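You operate a simulated robot arm through the tools that you are given. There is no shell and no other tool. Be economical: measure what you need, move in short steps, check, and stop when the job is done.

The job below is to be done with a simulated robot arm. You get a single attempt, and the scene is never put back.

Task
Press the mint leaves: tighten the thumbscrews crosswise, red, white, then blue and black.
Fine: each till its bar turns green; the bar on the leaf press must not turn orange.

The check looks at the end state, three seconds after you hand in, the way a careful person would. Anything else that was tipped, shoved, dropped, spilled or broken makes it a failure.

Robot
A 7-joint arm with a two-finger parallel gripper, fixed in place. Base frame: the origin is at the foot of the arm, x ahead of it, y to its left, z up; the work surface is at about z = 80. Readings come in cm, degrees, newtons and seconds.
With the tool pointing down near the work surface it reaches from about 30 to 70 cm from the base axis. Its first joint turns from -66.0 to 66.0 degrees. Payload 1.57 kg.
The TCP is the grasp point between the finger pads, 3 cm short of the fingertips. In the tool frame z runs along the fingers and y along their closing line. The gripper opens to 11 cm. The fingers are 2.4 cm wide and 1.2 cm thick; the gripper's body (4.8 by 11.2 cm) begins 7.8 cm behind the TCP.
Orientation is that of the tool frame in the base frame, as a unit quaternion [x, y, z, w]. With the fingers straight down and closing along the base's y, the tool's x points along the base's -x, its y along +y and its z along -z.

Tools
- The arm moves only by the tool move_arm. Its argument "rows" is text: rows parted by semicolons, each of 7 numbers parted by spaces: the shift along the tool's x, y, z in cm, then the turn, a rotation vector about the tool's x, y, z in degrees, then the finger opening in cm, from 0 to 11. In form: tx ty tz wx wy wz hand; .... A call has 1 to 12 rows; each row is the pose to reach, as a shift and turn from the pose commanded when the call began, along the tool's axes at that moment. A row lasts 0.2 s, in which the tool goes at most 5 cm and 8.6 degrees; a call with a longer step from one row to the next is refused whole, and so is a gripper value outside its range. Where a pose cannot be reached the arm comes as near as it can. A force on the tool above 40 N (or 10 N above the force at the start of the call, whichever is more), or a blocked arm, ends the call early, and 0.2 s more pass. Each finger travels about 10.8 cm/s and halts on what it meets, pressing with about 41 N; the grip force reading is that of the motor and also rises with nothing between the fingers. The clock runs only during rows and for 0.2 s after the last one: add rows that repeat a pose to give the fingers time. The reply holds the time, the measured pose of the TCP, the force on the tool along the base axes, the opening and the grip force, in the units named above and with some noise, with the torque about the TCP (base axes, N m) and any sound that the robot's microphone picked up.
- Cameras (640 x 400 px; columns grow to the right, rows downward): "scene" is fixed at [15.94, -38.34, 140.53]; the picture's right is [0.84, -0.55, 0.00], its down [-0.30, -0.46, -0.83] and it looks along [0.46, 0.70, -0.55] (base axes); focal length 332 px, centre (320, 200). "wrist" rides on the gripper at [7, 1.6, -14.1] in the tool frame; the picture's right is [-0.23, 0.97, 0.00], its down [-0.85, -0.20, -0.48] and it looks along [-0.47, -0.11, 0.88] (tool axes); focal length 222 px, centre (320, 200). There is no depth. A picture from a camera that has moved, and an enlarged one, comes with that camera's place and axes in the base frame and with its lens.
- camera(camera): a new picture of that camera. The clock stands still meanwhile.
- inspect(camera, box): a new picture of the part [left, top, right, bottom] of that camera's present view, enlarged. The clock stands still meanwhile.
- sign_off(): hands the job in; it is judged then, once.

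Work in short steps. Places have to be worked out from the pictures, the camera data and where the tool is seen: move nearer, look again, correct. Check each grasp and each placing, and mend what went wrong. You have 120 turns and 84 pictures in all, those below and enlarged ones among them. Open the gripper and draw the arm clear of the work before you hand the job in, unless the task says otherwise; then end with one line.

The tools are called after "Request:" as name(argument=value, ...) on one line, values as JSON. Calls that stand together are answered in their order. move_arm: Moves the arm, as the interface text tells. Its arguments: {"type":"object","properties":{"rows":{"type":"string"}},"required":["rows"]} The other tools are called the same way: camera (camera) takes a picture; inspect (camera, box) takes an enlarged picture of a part of a camera's view; sign_off () hands the job in.

At the start:

```text
clock: 0.0
tool_pos: [40.68, 24.91, 113.98]
orientation: [0.0, 1.0, 0.0, 0.0]
ft_force: [-0.2, -1.5, -0.7]
wrist_torque: [-0.02, 0.0, 0.02]
opening: 10.98
finger_force: 0.0
```

scene: 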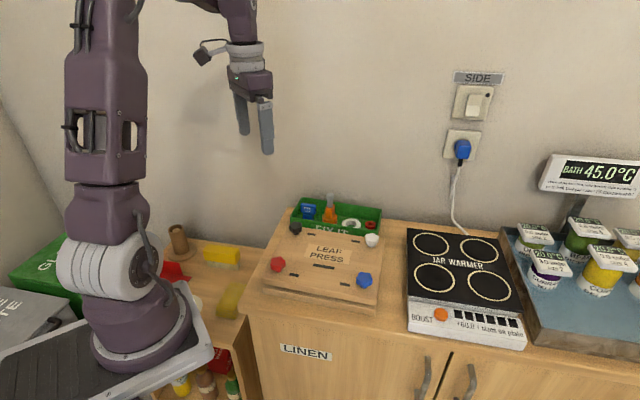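
wrist: 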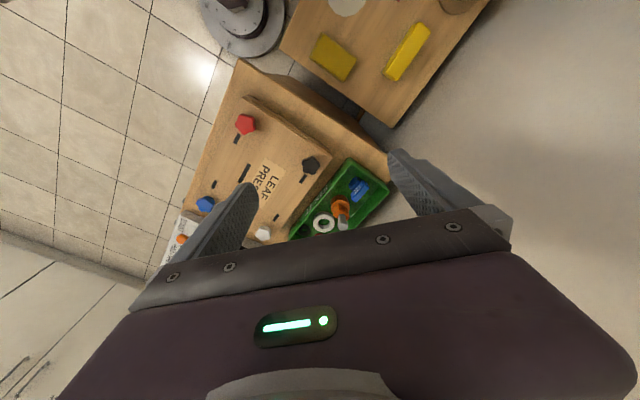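

The press with four coloured thumbscrews sits ahead of the arm; I'll look at it enlarged first.

Request:
inspect(camera="scene", box=[230, 180, 400, 320])

Request:
inspect(camera="wrist", box=[170, 60, 400, 260])

```text
2.86 times, centred on (315, 250) of scene
camera zoom: at [15.94, -38.34, 140.53], right [0.84, -0.55, 0.0], down [-0.3, -0.46, -0.83], along [0.46, 0.7, -0.55], focal length 947 px, centre (334, 57)
```

zoom: 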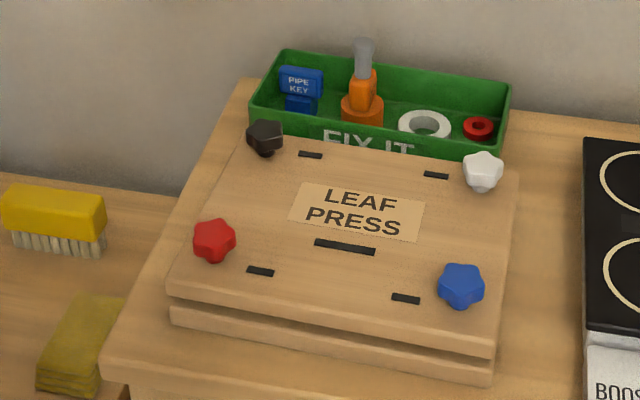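

```text
2.00 times, centred on (285, 160) of wrist
camera zoom: at [33.77, 26.53, 128.19], right [0.23, 0.97, 0.0], down [0.85, -0.2, 0.48], along [0.47, -0.11, -0.88], focal length 444 px, centre (390, 280)
```

zoom: 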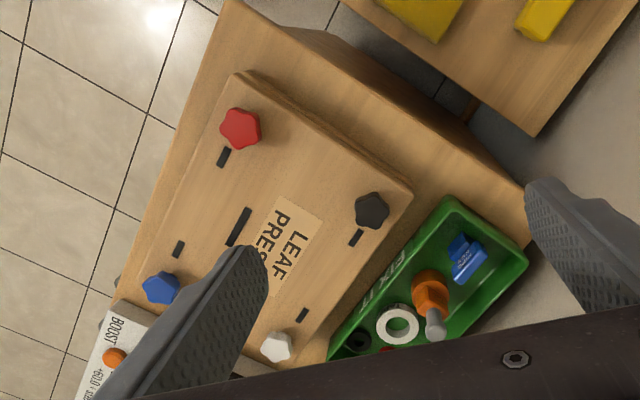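

Triangulating both views puts the knobs at about red (37.7,12.1), white (61,7), blue (51,-2.1) and black (47.7,21.4), with z around 87.7. I move above red, staying high, and look.

Request:
move_arm(rows="0.6 -2.6 2.8 0 0 0 9; 1.2 -5.2 5.6 0 0 0 7; 1.8 -7.8 8.4 0 0 0 6; 2.4 -10.4 11.2 0 0 0 6; 3 -12.8 14 0 0 0 6; 3 -12.8 14 0 0 0 6")

Request:
camera(camera="wrist")

Request:
inspect(camera="scene", box=[230, 180, 400, 320])

```text
clock: 1.4
tool_pos: [37.8, 12.04, 99.92]
orientation: [0.0, 1.0, 0.0, 0.0]
ft_force: [-0.1, -0.5, 0.3]
wrist_torque: [-0.01, -0.02, -0.05]
opening: 5.98
finger_force: 0.1
```

```text
79 pictures are left
camera wrist: at [30.77, 13.71, 114.12], right [0.23, 0.97, 0.0], down [0.85, -0.2, 0.48], along [0.47, -0.11, -0.88], focal length 222 px, centre (320, 200)
```

wrist: 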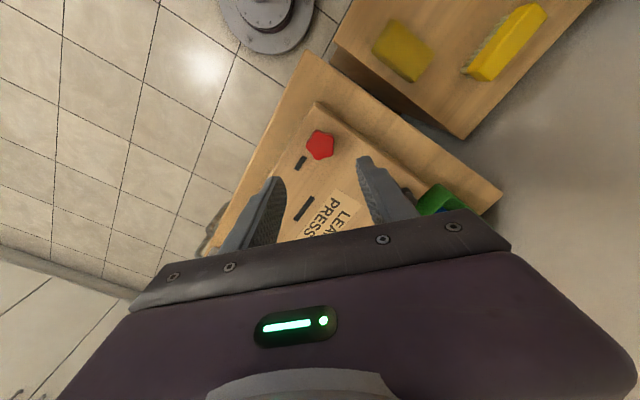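

```text
2.86 times, centred on (315, 250) of scene
camera zoom: at [15.94, -38.35, 140.53], right [0.84, -0.55, 0.0], down [-0.3, -0.46, -0.83], along [0.46, 0.7, -0.55], focal length 947 px, centre (334, 57)
```

zoom: 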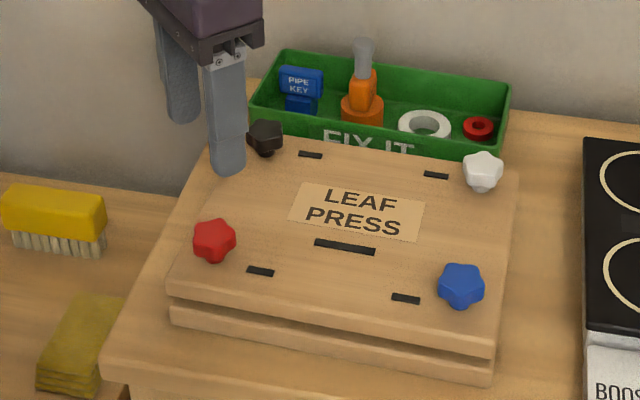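

Red is confirmed directly below the TCP and the plate top is at about z 85.7. I pre-turn the wrist counter-clockwise and descend around the knob to z≈89.2.

Request:
move_arm(rows="0 0 1 0 0 -8 6; 0 0 3 0 0 -16 6; 0 0 5 0 0 -24 6; 0 0 7 0 0 -32 6; 0 0 8.5 0 0 -40 6; 0 0 9.7 0 0 -48 6; 0 0 10.7 0 0 -48 6; 0 0 10.7 0 0 -48 6")

Request:
camera(camera="wrist")

Request:
inspect(camera="scene", box=[230, 180, 400, 320])

```text
clock: 3.2
tool_pos: [37.81, 11.93, 89.27]
orientation: [-0.407, 0.914, 0.001, 0.0]
ft_force: [0.6, -0.4, 0.1]
wrist_torque: [0.02, 0.02, 0.03]
opening: 5.98
finger_force: 0.1
```

```text
77 pictures are left
camera wrist: at [31.88, 7.96, 103.47], right [-0.57, 0.82, 0.0], down [0.72, 0.5, 0.48], along [0.39, 0.27, -0.88], focal length 222 px, centre (320, 200)
```

wrist: 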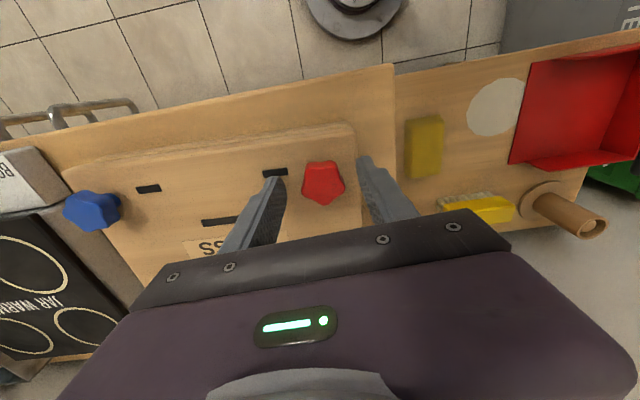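

```text
2.86 times, centred on (315, 250) of scene
camera zoom: at [15.94, -38.34, 140.53], right [0.84, -0.55, 0.0], down [-0.3, -0.46, -0.83], along [0.46, 0.7, -0.55], focal length 947 px, centre (334, 57)
```

zoom: 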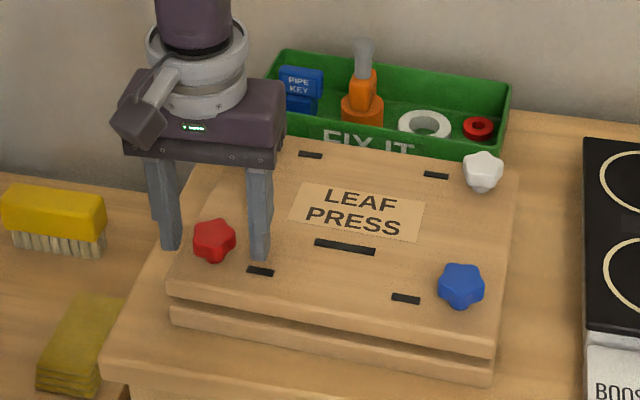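

The fingers straddle red, well centred. I close on it.

Request:
move_arm(rows="0 0 0 0 0 0 4; 0 0 0 0 0 0 2; 0 0 0 0 0 0 2; 0 0 0 0 0 0 2")

```text
clock: 4.2
tool_pos: [37.63, 12.07, 89.22]
orientation: [-0.407, 0.913, 0.001, 0.0]
ft_force: [-12.2, 7.9, 1.8]
wrist_torque: [0.18, 0.25, 0.0]
opening: 3.31
finger_force: 7.9
```

Gripped at 3.3 cm. I correct a small offset along the closing line and turn clockwise about 40°.

Request:
move_arm(rows="0 0.2 0 0 0 0 1; 0 0.2 0 0 0 8 1; 0 0.2 0 0 0 16 1; 0 0.2 0 0 0 24 1; 0 0.2 0 0 0 32 1; 0 0.2 0 0 0 40 1; 0 0.2 0 0 0 40 1")

Request:
inspect(camera="scene", box=[230, 180, 400, 320])

```text
clock: 5.8
tool_pos: [37.66, 12.14, 89.24]
orientation: [-0.068, 0.998, 0.001, 0.001]
ft_force: [14.7, -10.4, 14.9]
wrist_torque: [-0.18, -0.37, 0.01]
opening: 3.25
finger_force: 40.5
```

```text
2.86 times, centred on (315, 250) of scene
camera zoom: at [15.96, -38.38, 140.52], right [0.84, -0.55, 0.0], down [-0.3, -0.46, -0.83], along [0.46, 0.7, -0.55], focal length 947 px, centre (334, 57)
```

zoom: 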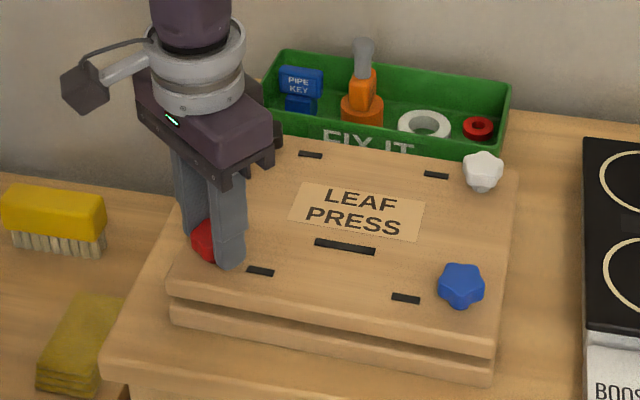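

No bar change, and the tool reads an upward push, so I need to know whether the knob rose or fell. I open and look closely.

Request:
move_arm(rows="0 0 0 0 0 0 4; 0 0 0 0 0 0 6; 0 0 0 0 0 0 6")

Request:
inspect(camera="scene", box=[260, 230, 340, 280])

Request:
inspect(camera="wrist", box=[220, 100, 420, 225])

```text
clock: 6.6
tool_pos: [37.57, 12.35, 89.25]
orientation: [-0.07, 0.998, 0.0, 0.0]
ft_force: [0.1, 0.6, -0.3]
wrist_torque: [-0.01, -0.02, 0.02]
opening: 5.98
finger_force: 0.1
```

```text
8.00 times, centred on (300, 255) of scene
camera zoom: at [15.94, -38.34, 140.53], right [0.84, -0.55, 0.0], down [-0.3, -0.46, -0.83], along [0.46, 0.7, -0.55], focal length 2653 px, centre (480, -240)
```

zoom: 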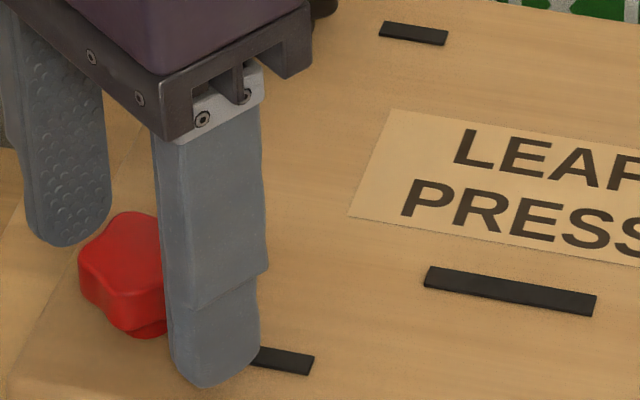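

```text
3.20 times, centred on (320, 162) of wrist
camera zoom: at [30.46, 12.9, 103.47], right [0.09, 1.0, 0.0], down [0.87, -0.08, 0.48], along [0.48, -0.04, -0.88], focal length 711 px, centre (320, 320)
```

zoom: 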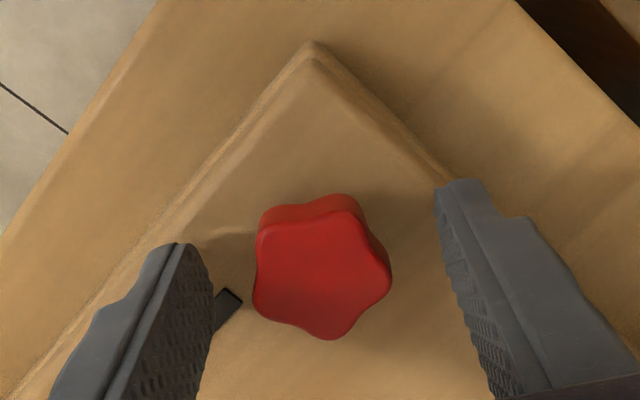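

The knob is still centred in the fingers. I regrip and turn a further ~88° clockwise, watching the vertical force and then the knob's height.

Request:
move_arm(rows="0 0 0 0 0 0 3; 0 0 0 0 0 0 1; 0 0 0 0 0 8 1; 0 0 0 0 0 16 1; 0 0 0 0 0 24 1; 0 0 0 0 0 32 1; 0 0 0 0 0 40 1; 0 0 0 0 0 48 1; 0 0 0 0 0 56 1; 0 0 0 0 0 64 1; 0 0 0 0 0 72 1; 0 0 0 0 0 80 1")

Request:
inspect(camera="scene", box=[230, 180, 400, 320])

```text
clock: 9.2
tool_pos: [37.67, 12.19, 89.31]
orientation: [0.589, 0.808, -0.001, 0.0]
ft_force: [2.6, 1.1, 0.9]
wrist_torque: [-0.12, -0.25, -0.01]
opening: 3.25
finger_force: 40.8
```

```text
2.86 times, centred on (315, 250) of scene
camera zoom: at [15.95, -38.34, 140.53], right [0.84, -0.55, 0.0], down [-0.3, -0.46, -0.83], along [0.46, 0.7, -0.55], focal length 947 px, centre (334, 57)
```

zoom: 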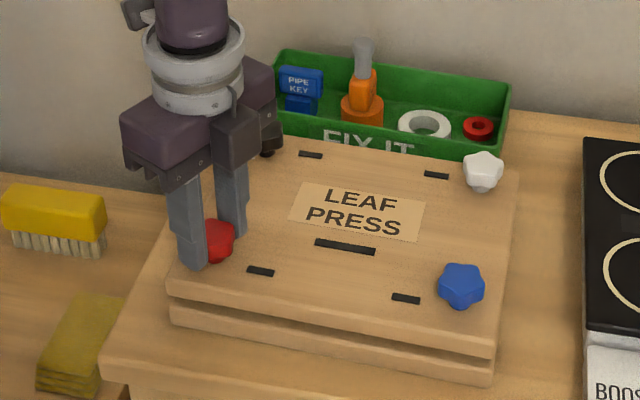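

It turned freely with no torque and the bars are still dark. I keep the grip and turn further.

Request:
move_arm(rows="0 0 0 0 0 8 1; 0 0 0 0 0 16 1; 0 0 0 0 0 24 1; 0 0 0 0 0 32 1; 0 0 0 0 0 40 1; 0 0 0 0 0 48 1; 0 0 0 0 0 56 1; 0 0 0 0 0 64 1; 0 0 0 0 0 72 1; 0 0 0 0 0 80 1; 0 0 0 0 0 80 1")

Request:
inspect(camera="scene", box=[230, 180, 400, 320])

```text
clock: 11.6
tool_pos: [37.71, 12.22, 89.32]
orientation: [0.971, 0.241, 0.0, -0.001]
ft_force: [3.1, -4.5, 0.4]
wrist_torque: [-0.07, -0.06, 0.0]
opening: 3.22
finger_force: 41.3
```

```text
2.86 times, centred on (315, 250) of scene
camera zoom: at [15.95, -38.36, 140.53], right [0.84, -0.55, 0.0], down [-0.3, -0.46, -0.83], along [0.46, 0.7, -0.55], focal length 947 px, centre (334, 57)
```

zoom: 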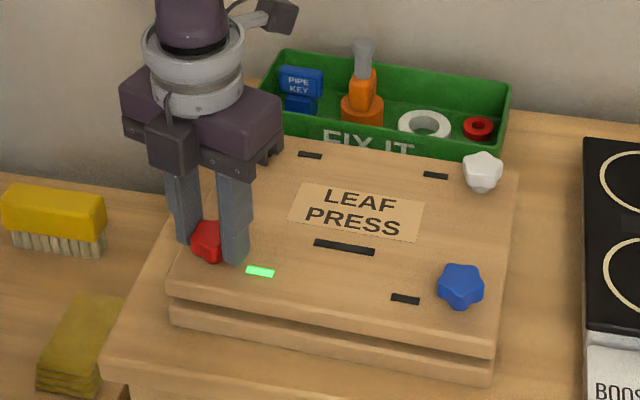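

Red's bar is green and the centre bar is dark. I release, lift and begin unwinding the wrist.

Request:
move_arm(rows="0 0 0 0 0 0 4; 0 0 0 0 0 0 6; 0 0 -3 0 0 0 6; 0 0 -7 0 0 -8 6; 0 0 -11 0 0 -16 6; 0 0 -11 0 0 -24 6; 0 0 -11 0 0 -32 6; 0 0 -11 0 0 -40 6; 0 0 -11 0 0 -48 6; 0 0 -11 0 0 -56 6; 0 0 -11 0 0 -64 6; 0 0 -11 0 0 -72 6")

Request:
inspect(camera="scene", box=[230, 180, 400, 320])

```text
clock: 14.2
tool_pos: [37.58, 12.2, 100.3]
orientation: [0.642, 0.766, -0.001, 0.001]
ft_force: [-0.2, -0.4, 0.0]
wrist_torque: [0.02, 0.02, -0.02]
opening: 5.96
finger_force: 0.1
```

```text
2.86 times, centred on (315, 250) of scene
camera zoom: at [15.94, -38.34, 140.53], right [0.84, -0.55, 0.0], down [-0.3, -0.46, -0.83], along [0.46, 0.7, -0.55], focal length 947 px, centre (334, 57)
```

zoom: 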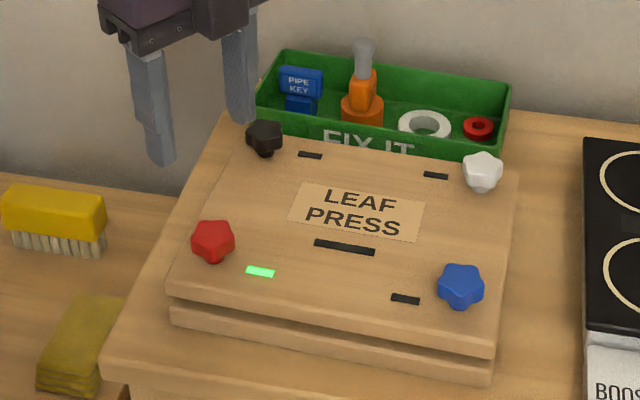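

Red stays green on its own. I unwind to zero, then travel over white at (61, 7.05).

Request:
move_arm(rows="0 0 0 0 0 -8 6; 0 0 0 0 0 -16 6; 0 0 0 0 0 -24 6; 0 0 0 0 0 -32 6; 0 0 0 0 0 -40 6; 0 0 0 0 0 -48 6; 0 0 0 0 0 -56 6; 0 0 0 0 0 -64 6; 0 0 0 0 0 -72 6; 0 0 0 0 0 -80 6; 0 0 0 0 0 -80 6")

Request:
move_arm(rows="-4.7 -1 0 0 0 -8 6; -9.4 -2 0 0 0 -16 6; -14.1 -3.1 0 0 0 -24 6; -18.8 -4.1 0 0 0 -32 6; -23.3 -5.1 0 0 0 -40 6; -23.3 -5.1 0 0 0 -48 6; -23.3 -5.1 0 0 0 -48 6")

Request:
camera(camera="wrist")

```text
clock: 16.6
tool_pos: [37.7, 12.22, 100.33]
orientation: [-0.002, 1.0, -0.001, 0.0]
ft_force: [-0.8, 0.2, 0.3]
wrist_torque: [0.01, 0.01, 0.0]
opening: 6.0
finger_force: 0.0
```

```text
clock: 18.2
tool_pos: [60.9, 7.07, 100.11]
orientation: [-0.408, 0.913, 0.0, 0.0]
ft_force: [0.6, -1.0, -0.2]
wrist_torque: [-0.02, -0.02, 0.0]
opening: 5.99
finger_force: 0.0
```

```text
69 pictures are left
camera wrist: at [55.07, 3.02, 114.44], right [-0.57, 0.82, 0.0], down [0.72, 0.5, 0.48], along [0.39, 0.27, -0.88], focal length 222 px, centre (320, 200)
```

wrist: 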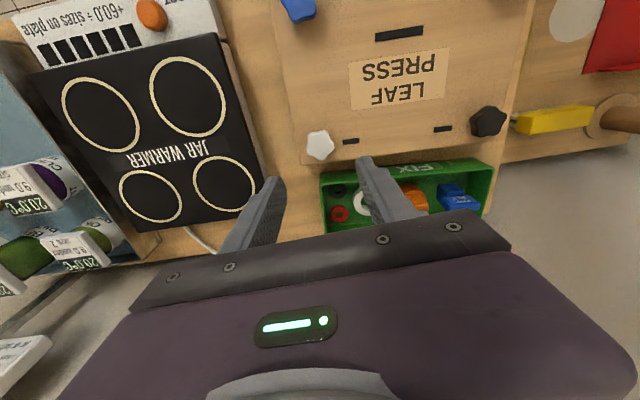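

White computes to (60.8, 6.8). I descend with a tiny correction and close.

Request:
move_arm(rows="0.2 -0.1 3 0 0 0 6; 0.2 -0.1 6 0 0 0 6; 0.2 -0.1 9 0 0 0 6; 0.2 -0.1 10.9 0 0 0 6; 0.2 -0.1 10.9 0 0 0 6; 0.2 -0.1 10.9 0 0 0 4; 0.2 -0.1 10.9 0 0 0 2; 0.2 -0.1 10.9 0 0 0 2")

Request:
camera(camera="wrist")

```text
clock: 20.0
tool_pos: [60.94, 6.92, 89.3]
orientation: [-0.407, 0.913, -0.001, 0.0]
ft_force: [-0.7, 0.0, -0.2]
wrist_torque: [0.14, -0.19, -0.01]
opening: 3.3
finger_force: 40.6
```

```text
68 pictures are left
camera wrist: at [54.95, 2.88, 103.48], right [-0.57, 0.82, 0.0], down [0.72, 0.5, 0.48], along [0.39, 0.27, -0.88], focal length 222 px, centre (320, 200)
```

wrist: 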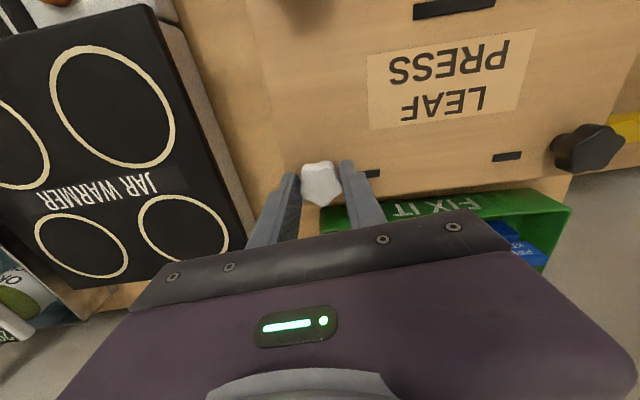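

White is gripped with no side load. I turn clockwise in a long stroke of ~96°, then look.

Request:
move_arm(rows="0 0 0 0 0 8 1; 0 0 0 0 0 16 1; 0 0 0 0 0 24 1; 0 0 0 0 0 32 1; 0 0 0 0 0 40 1; 0 0 0 0 0 48 1; 0 0 0 0 0 56 1; 0 0 0 0 0 64 1; 0 0 0 0 0 72 1; 0 0 0 0 0 80 1; 0 0 0 0 0 88 1; 0 0 0 0 0 96 1")

Request:
inspect(camera="scene", box=[230, 180, 400, 320])

```text
clock: 22.6
tool_pos: [60.87, 6.9, 89.42]
orientation: [0.407, 0.913, 0.0, 0.0]
ft_force: [-5.5, -0.1, 0.5]
wrist_torque: [0.13, 0.09, 0.55]
opening: 3.24
finger_force: 41.2
```

```text
2.86 times, centred on (315, 250) of scene
camera zoom: at [15.96, -38.34, 140.53], right [0.84, -0.55, 0.0], down [-0.3, -0.46, -0.83], along [0.46, 0.7, -0.55], focal length 947 px, centre (334, 57)
```

zoom: 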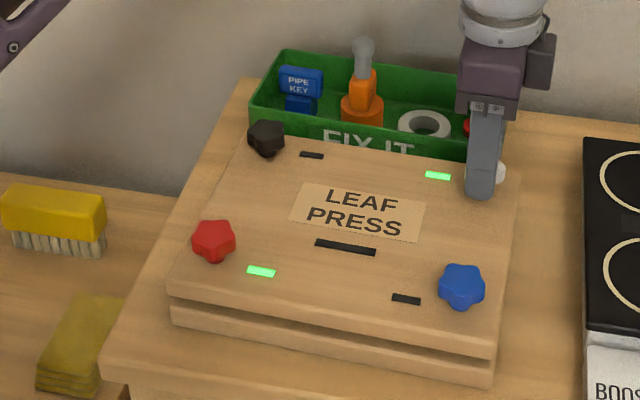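

White is green already. I release, lift and unwind.

Request:
move_arm(rows="0 0 0 0 0 0 4; 0 0 0 0 0 0 6; 0 0 -3 0 0 0 6; 0 0 -7 0 0 -8 6; 0 0 -10.8 0 0 -16 6; 0 0 -10.8 0 0 -24 6; 0 0 -10.8 0 0 -32 6; 0 0 -10.8 0 0 -40 6; 0 0 -10.8 0 0 -48 6; 0 0 -10.8 0 0 -48 6")

Request:
move_arm(rows="3.3 -3 0 0 0 -8 6; 6.6 -6 0 0 0 -16 6; 9.9 -9 0 0 0 -24 6; 9.9 -9 0 0 0 -32 6; 9.9 -9 0 0 0 -40 6; 9.9 -9 0 0 0 -48 6; 9.9 -9 0 0 0 -48 6")

Request:
camera(camera="wrist")

Request:
inspect(camera="scene", box=[230, 180, 400, 320])

```text
clock: 24.8
tool_pos: [60.86, 6.73, 100.33]
orientation: [-0.001, 1.0, 0.0, -0.001]
ft_force: [0.7, -0.8, -0.8]
wrist_torque: [-0.01, -0.02, -0.01]
opening: 6.0
finger_force: 0.1
```

```text
clock: 26.4
tool_pos: [50.96, -2.15, 100.26]
orientation: [-0.408, 0.913, 0.0, 0.001]
ft_force: [0.6, 0.5, -0.1]
wrist_torque: [0.0, 0.0, 0.0]
opening: 6.02
finger_force: 0.1
```

```text
66 pictures are left
camera wrist: at [45.06, -6.19, 114.44], right [-0.57, 0.82, 0.0], down [0.72, 0.5, 0.48], along [0.39, 0.27, -0.88], focal length 222 px, centre (320, 200)
```

wrist: 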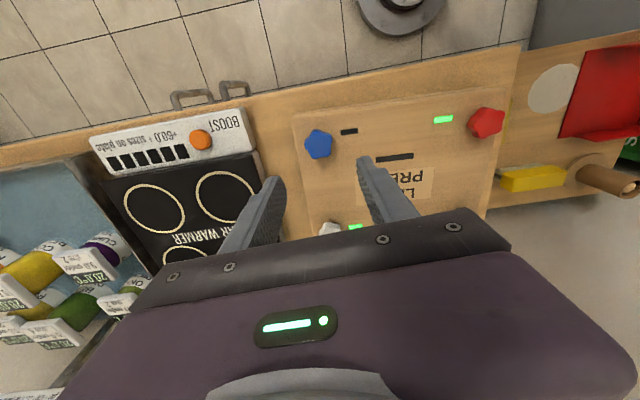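

```text
2.86 times, centred on (315, 250) of scene
camera zoom: at [15.94, -38.34, 140.53], right [0.84, -0.55, 0.0], down [-0.3, -0.46, -0.83], along [0.46, 0.7, -0.55], focal length 947 px, centre (334, 57)
```

zoom: 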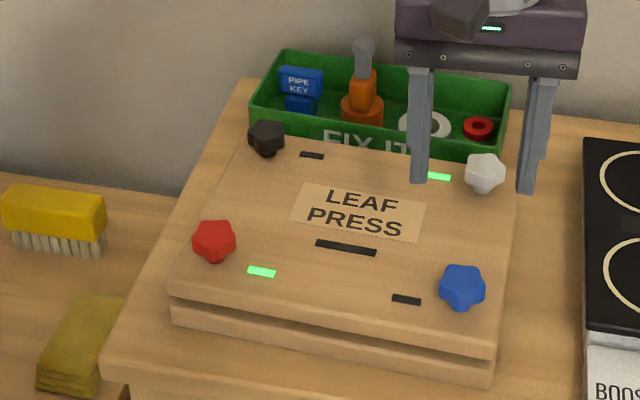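

Red and white both hold green. Blue is at about (50.8,-2.35), so I descend and grip it.

Request:
move_arm(rows="0.2 -0.1 3 0 0 0 6; 0.2 -0.1 6 0 0 0 6; 0.2 -0.1 9 0 0 0 6; 0.2 -0.1 11 0 0 0 6; 0.2 -0.1 11 0 0 0 6; 0.2 -0.1 11 0 0 0 4; 0.2 -0.1 11 0 0 0 2; 0.2 -0.1 11 0 0 0 2")

Request:
move_arm(rows="0 0 0 0 0 8 1; 0 0 0 0 0 16 1; 0 0 0 0 0 24 1; 0 0 0 0 0 32 1; 0 0 0 0 0 40 1; 0 0 0 0 0 48 1; 0 0 0 0 0 48 1")

Request:
inspect(camera="scene", box=[230, 180, 400, 320])

```text
clock: 28.2
tool_pos: [50.85, -2.3, 89.25]
orientation: [-0.406, 0.914, 0.001, -0.001]
ft_force: [1.8, -2.7, 0.5]
wrist_torque: [0.08, -0.21, -0.03]
opening: 3.23
finger_force: 40.9
```

```text
clock: 29.8
tool_pos: [50.99, -2.2, 89.2]
orientation: [0.001, 1.0, 0.0, -0.001]
ft_force: [-0.3, -3.9, 1.5]
wrist_torque: [0.02, -0.1, -0.07]
opening: 3.23
finger_force: 40.5
```

```text
2.86 times, centred on (315, 250) of scene
camera zoom: at [15.96, -38.36, 140.52], right [0.84, -0.55, 0.0], down [-0.3, -0.46, -0.83], along [0.46, 0.7, -0.55], focal length 947 px, centre (334, 57)
```

zoom: 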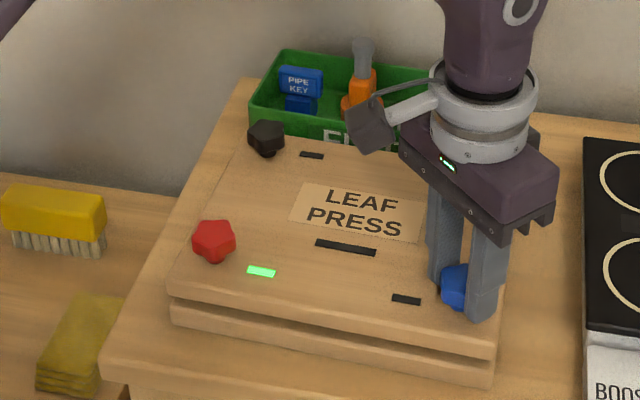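

No torque yet and blue's bar is dark. I keep turning.

Request:
move_arm(rows="0 0 0 0 0 8 1; 0 0 0 0 0 16 1; 0 0 0 0 0 24 1; 0 0 0 0 0 32 1; 0 0 0 0 0 40 1; 0 0 0 0 0 48 1; 0 0 0 0 0 48 1")

Request:
inspect(camera="scene", box=[230, 180, 400, 320])

```text
clock: 31.4
tool_pos: [50.81, -2.37, 89.21]
orientation: [0.408, 0.913, 0.0, 0.0]
ft_force: [-0.1, -5.5, -0.5]
wrist_torque: [-0.13, -0.08, -0.04]
opening: 3.24
finger_force: 40.6
```

```text
2.86 times, centred on (315, 250) of scene
camera zoom: at [15.97, -38.36, 140.52], right [0.84, -0.55, 0.0], down [-0.3, -0.46, -0.83], along [0.46, 0.7, -0.55], focal length 947 px, centre (334, 57)
```

zoom: 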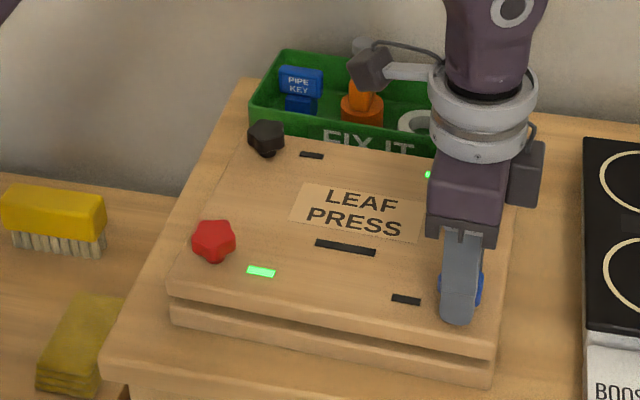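

Still free. I continue another 48°.

Request:
move_arm(rows="0 0 0 0 0 8 1; 0 0 0 0 0 16 1; 0 0 0 0 0 24 1; 0 0 0 0 0 32 1; 0 0 0 0 0 40 1; 0 0 0 0 0 48 1; 0 0 0 0 0 48 1")

Request:
inspect(camera="scene", box=[230, 180, 400, 320])

```text
clock: 33.0
tool_pos: [50.9, -2.28, 89.22]
orientation: [0.743, 0.669, 0.0, 0.0]
ft_force: [-5.3, 0.2, 1.8]
wrist_torque: [0.13, 0.17, 0.55]
opening: 3.31
finger_force: 41.6
```

```text
2.86 times, centred on (315, 250) of scene
camera zoom: at [15.93, -38.34, 140.53], right [0.84, -0.55, 0.0], down [-0.3, -0.46, -0.83], along [0.46, 0.7, -0.55], focal length 947 px, centre (334, 57)
```

zoom: 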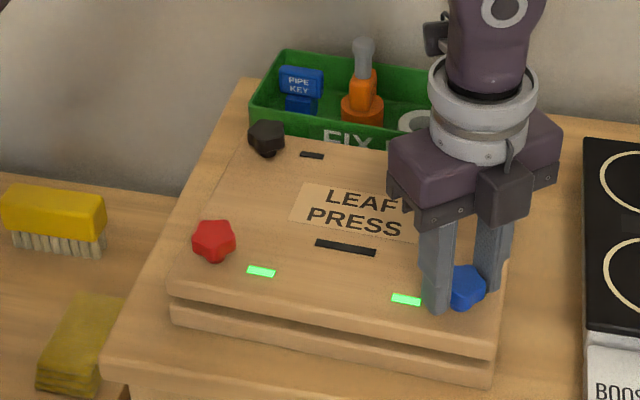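

Blue is green and the centre bar is still dark. I release, lift and unwind toward zero (96°).

Request:
move_arm(rows="0 0 0 0 0 0 4; 0 0 0 0 0 0 6; 0 0 -3 0 0 0 6; 0 0 -7 0 0 -8 6; 0 0 -11 0 0 -16 6; 0 0 -11 0 0 -24 6; 0 0 -11 0 0 -32 6; 0 0 -11 0 0 -40 6; 0 0 -11 0 0 -48 6; 0 0 -11 0 0 -48 6")

Request:
move_arm(rows="0 0 0 0 0 -8 6; 0 0 0 0 0 -16 6; 0 0 0 0 0 -24 6; 0 0 0 0 0 -32 6; 0 0 0 0 0 -40 6; 0 0 0 0 0 -48 6; 0 0 0 0 0 -48 6")

Request:
move_arm(rows="0.6 4.7 0 0 0 -8 6; 1.3 9.4 0 0 0 -16 6; 1.9 14.1 0 0 0 -24 6; 2.5 18.8 0 0 0 -32 6; 3.2 23.5 0 0 0 -40 6; 3.2 23.5 0 0 0 -48 6; 3.2 23.5 0 0 0 -48 6")

Request:
camera(camera="wrist")

Request:
inspect(camera="scene", box=[230, 180, 400, 320])

```text
clock: 35.2
tool_pos: [50.97, -2.22, 100.09]
orientation: [0.405, 0.914, 0.0, 0.0]
ft_force: [-0.1, 0.4, 1.0]
wrist_torque: [0.01, 0.07, 0.04]
opening: 5.99
finger_force: 0.0
```

```text
clock: 36.8
tool_pos: [50.89, -2.27, 100.1]
orientation: [-0.002, 1.0, 0.0, 0.0]
ft_force: [0.3, 0.3, -0.3]
wrist_torque: [-0.06, 0.01, 0.02]
opening: 5.99
finger_force: 0.1
```

```text
clock: 38.4
tool_pos: [47.69, 21.2, 100.15]
orientation: [-0.408, 0.913, 0.001, 0.0]
ft_force: [-0.4, 0.6, -0.5]
wrist_torque: [-0.03, 0.0, 0.0]
opening: 6.02
finger_force: 0.0
```

```text
61 pictures are left
camera wrist: at [41.86, 17.2, 114.43], right [-0.57, 0.82, 0.0], down [0.72, 0.5, 0.48], along [0.39, 0.27, -0.88], focal length 222 px, centre (320, 200)
```

wrist: 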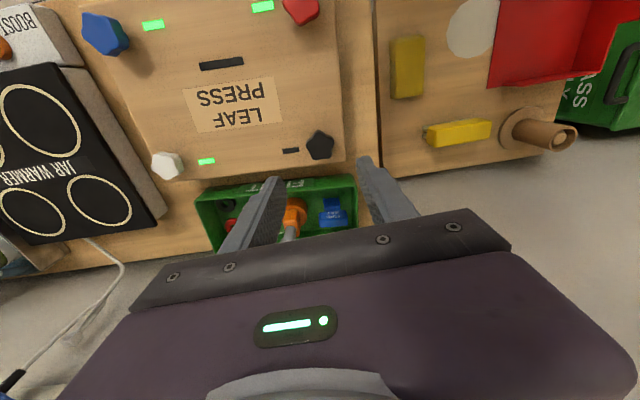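

```text
2.86 times, centred on (315, 250) of scene
camera zoom: at [15.94, -38.34, 140.53], right [0.84, -0.55, 0.0], down [-0.3, -0.46, -0.83], along [0.46, 0.7, -0.55], focal length 947 px, centre (334, 57)
```

zoom: 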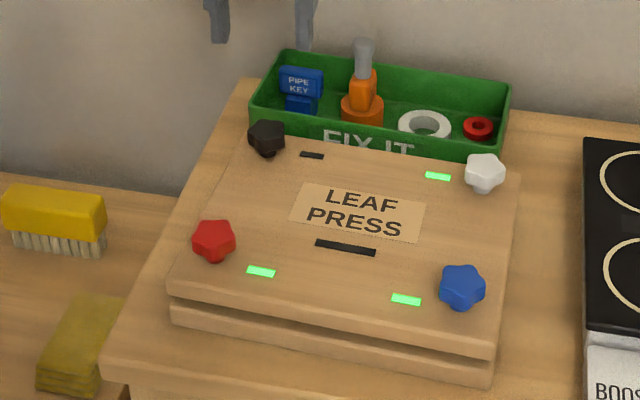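

Three bars are green. Black is at about (47.6, 21.05), so I descend, grip, and turn the first 48°.

Request:
move_arm(rows="0.2 -0.1 3 0 0 0 6; 0.2 -0.1 6 0 0 0 6; 0.2 -0.1 9 0 0 0 6; 0.2 -0.1 10.9 0 0 0 6; 0.2 -0.1 10.9 0 0 0 6; 0.2 -0.1 10.9 0 0 0 4; 0.2 -0.1 10.9 0 0 0 2; 0.2 -0.1 10.9 0 0 0 2")

Request:
move_arm(rows="0 0 0 0 0 8 1; 0 0 0 0 0 16 1; 0 0 0 0 0 24 1; 0 0 0 0 0 32 1; 0 0 0 0 0 40 1; 0 0 0 0 0 48 1; 0 0 0 0 0 48 1")

Request:
inspect(camera="scene", box=[230, 180, 400, 320])

```text
clock: 40.2
tool_pos: [47.64, 21.12, 89.17]
orientation: [-0.407, 0.913, 0.001, 0.0]
ft_force: [-3.1, 9.9, 0.6]
wrist_torque: [-0.65, 0.91, 0.02]
opening: 3.22
finger_force: 40.3
```

```text
clock: 41.8
tool_pos: [47.76, 20.87, 89.42]
orientation: [0.001, 1.0, 0.0, 0.0]
ft_force: [-1.5, 7.0, 0.1]
wrist_torque: [0.12, 0.13, -0.02]
opening: 3.22
finger_force: 40.9
```

```text
2.86 times, centred on (315, 250) of scene
camera zoom: at [15.96, -38.32, 140.54], right [0.84, -0.55, 0.0], down [-0.3, -0.46, -0.83], along [0.46, 0.7, -0.55], focal length 947 px, centre (334, 57)
```

zoom: 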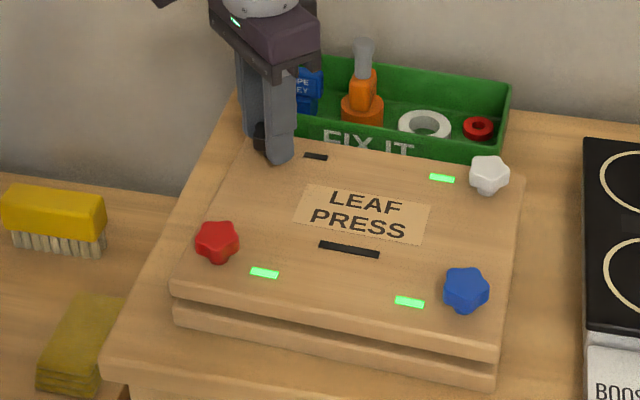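

The press slid about 0.3 cm while I gripped off-centre, with side force +7 N in y. I'll relieve that by shifting +y a touch and continue turning.

Request:
move_arm(rows="0 0.15 0 0 0 0 1; 0 0.15 0 0 0 8 1; 0 0.15 0 0 0 16 1; 0 0.15 0 0 0 24 1; 0 0.15 0 0 0 32 1; 0 0.15 0 0 0 32 1")

Request:
inspect(camera="scene", box=[230, 180, 400, 320])

```text
clock: 43.2
tool_pos: [47.76, 21.17, 89.4]
orientation: [0.276, 0.961, 0.001, 0.001]
ft_force: [4.1, 5.0, 0.2]
wrist_torque: [0.37, 0.24, 0.01]
opening: 3.2
finger_force: 40.8
```

```text
2.86 times, centred on (315, 250) of scene
camera zoom: at [15.97, -38.32, 140.53], right [0.84, -0.55, 0.0], down [-0.3, -0.46, -0.83], along [0.46, 0.7, -0.55], focal length 947 px, centre (334, 57)
```

zoom: 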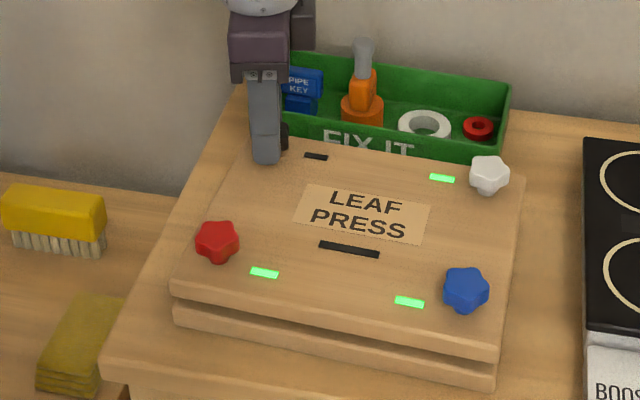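

Side forces are small and the press is steady. I continue turning another 40°.

Request:
move_arm(rows="0 0 0 0 0 8 1; 0 0 0 0 0 16 1; 0 0 0 0 0 24 1; 0 0 0 0 0 32 1; 0 0 0 0 0 40 1; 0 0 0 0 0 40 1")

Request:
inspect(camera="scene", box=[230, 180, 400, 320])

```text
clock: 44.6
tool_pos: [47.68, 21.25, 89.32]
orientation: [0.589, 0.808, 0.001, 0.001]
ft_force: [4.4, 11.2, 2.7]
wrist_torque: [0.07, 0.01, 0.05]
opening: 3.24
finger_force: 40.9
```

```text
2.86 times, centred on (315, 250) of scene
camera zoom: at [15.95, -38.32, 140.54], right [0.84, -0.55, 0.0], down [-0.3, -0.46, -0.83], along [0.46, 0.7, -0.55], focal length 947 px, centre (334, 57)
```

zoom: 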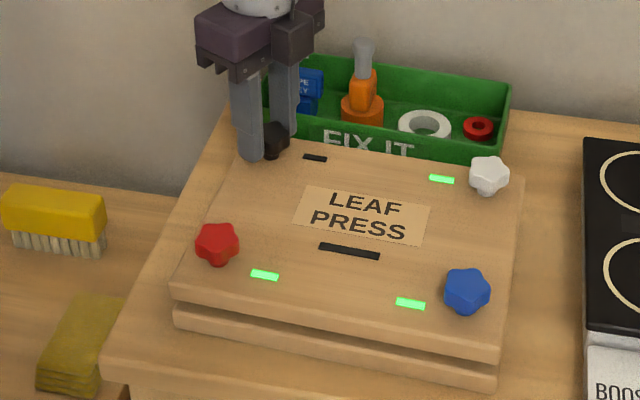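

The force of +11 N in y is still pushing the press slightly. I relieve it with a small +y shift and continue with 40°.

Request:
move_arm(rows="0.25 0.15 0 0 0 0 1; 0.25 0.15 0 0 0 8 1; 0.25 0.15 0 0 0 16 1; 0.25 0.15 0 0 0 24 1; 0.25 0.15 0 0 0 24 1")

Request:
inspect(camera="scene", box=[230, 180, 400, 320])

```text
clock: 45.8
tool_pos: [47.67, 21.5, 89.4]
orientation: [0.744, 0.668, 0.001, -0.001]
ft_force: [9.2, 2.9, 0.3]
wrist_torque: [0.34, -0.29, 0.46]
opening: 3.38
finger_force: 41.2
```

```text
2.86 times, centred on (315, 250) of scene
camera zoom: at [15.96, -38.34, 140.53], right [0.84, -0.55, 0.0], down [-0.3, -0.46, -0.83], along [0.46, 0.7, -0.55], focal length 947 px, centre (334, 57)
```

zoom: 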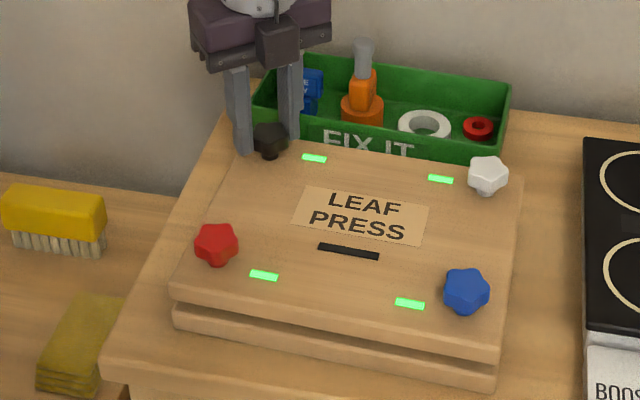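

All four bars are green and the centre bar is not orange. I release, lift straight up and back off.

Request:
move_arm(rows="0 0 0 0 0 0 4; 0 0 0 0 0 0 6; 0 0 0 0 0 0 6; 0 0 -3 0 0 0 6; 0 0 -7 0 0 0 6; 0 0 -11 0 0 0 6; 0 0 -15 0 0 -8 6; 0 0 -19 0 0 -16 6; 0 0 -23 0 0 -24 6; 0 0 -23 0 0 -32 6; 0 0 -23 0 0 -32 6")

Request:
camera(camera="scene")

Request:
inspect(camera="scene", box=[230, 180, 400, 320])

```text
clock: 48.2
tool_pos: [47.61, 21.24, 112.35]
orientation: [0.53, 0.848, -0.001, 0.0]
ft_force: [-0.4, -0.7, -0.4]
wrist_torque: [0.0, -0.01, 0.0]
opening: 5.99
finger_force: 0.0
```

```text
55 pictures are left
```

scene: 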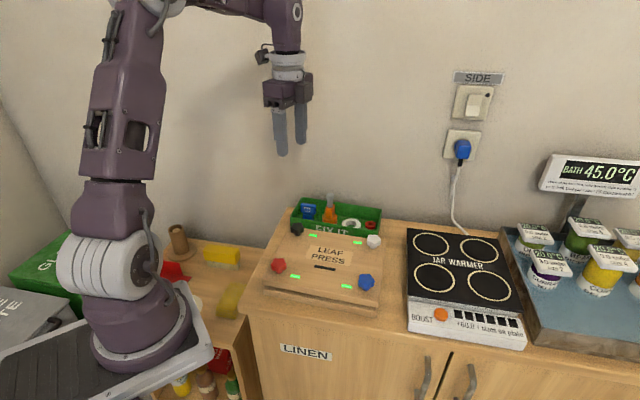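

```text
2.86 times, centred on (315, 250) of scene
camera zoom: at [15.94, -38.34, 140.53], right [0.84, -0.55, 0.0], down [-0.3, -0.46, -0.83], along [0.46, 0.7, -0.55], focal length 947 px, centre (334, 57)
```

zoom: 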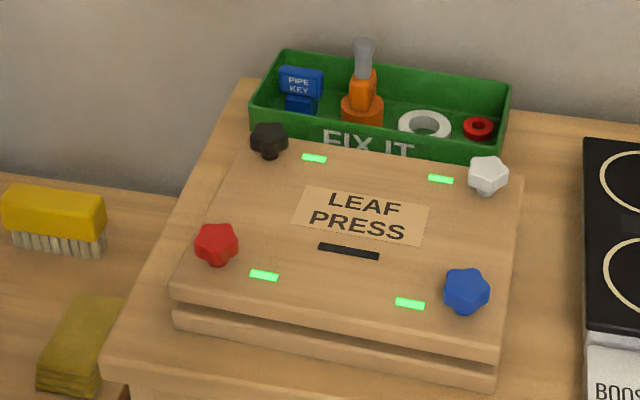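

All four bars stay green, the centre bar is dark, and the arm is clear with the gripper open, so I hand in.

Request:
sign_off()

```text
The job is handed in.
```

I tightened the four thumbscrews in the order red, white, blue, black; all four bars were green and the press's centre bar was still dark at hand-in, though the press itself slid about 0.3 cm while I turned black.
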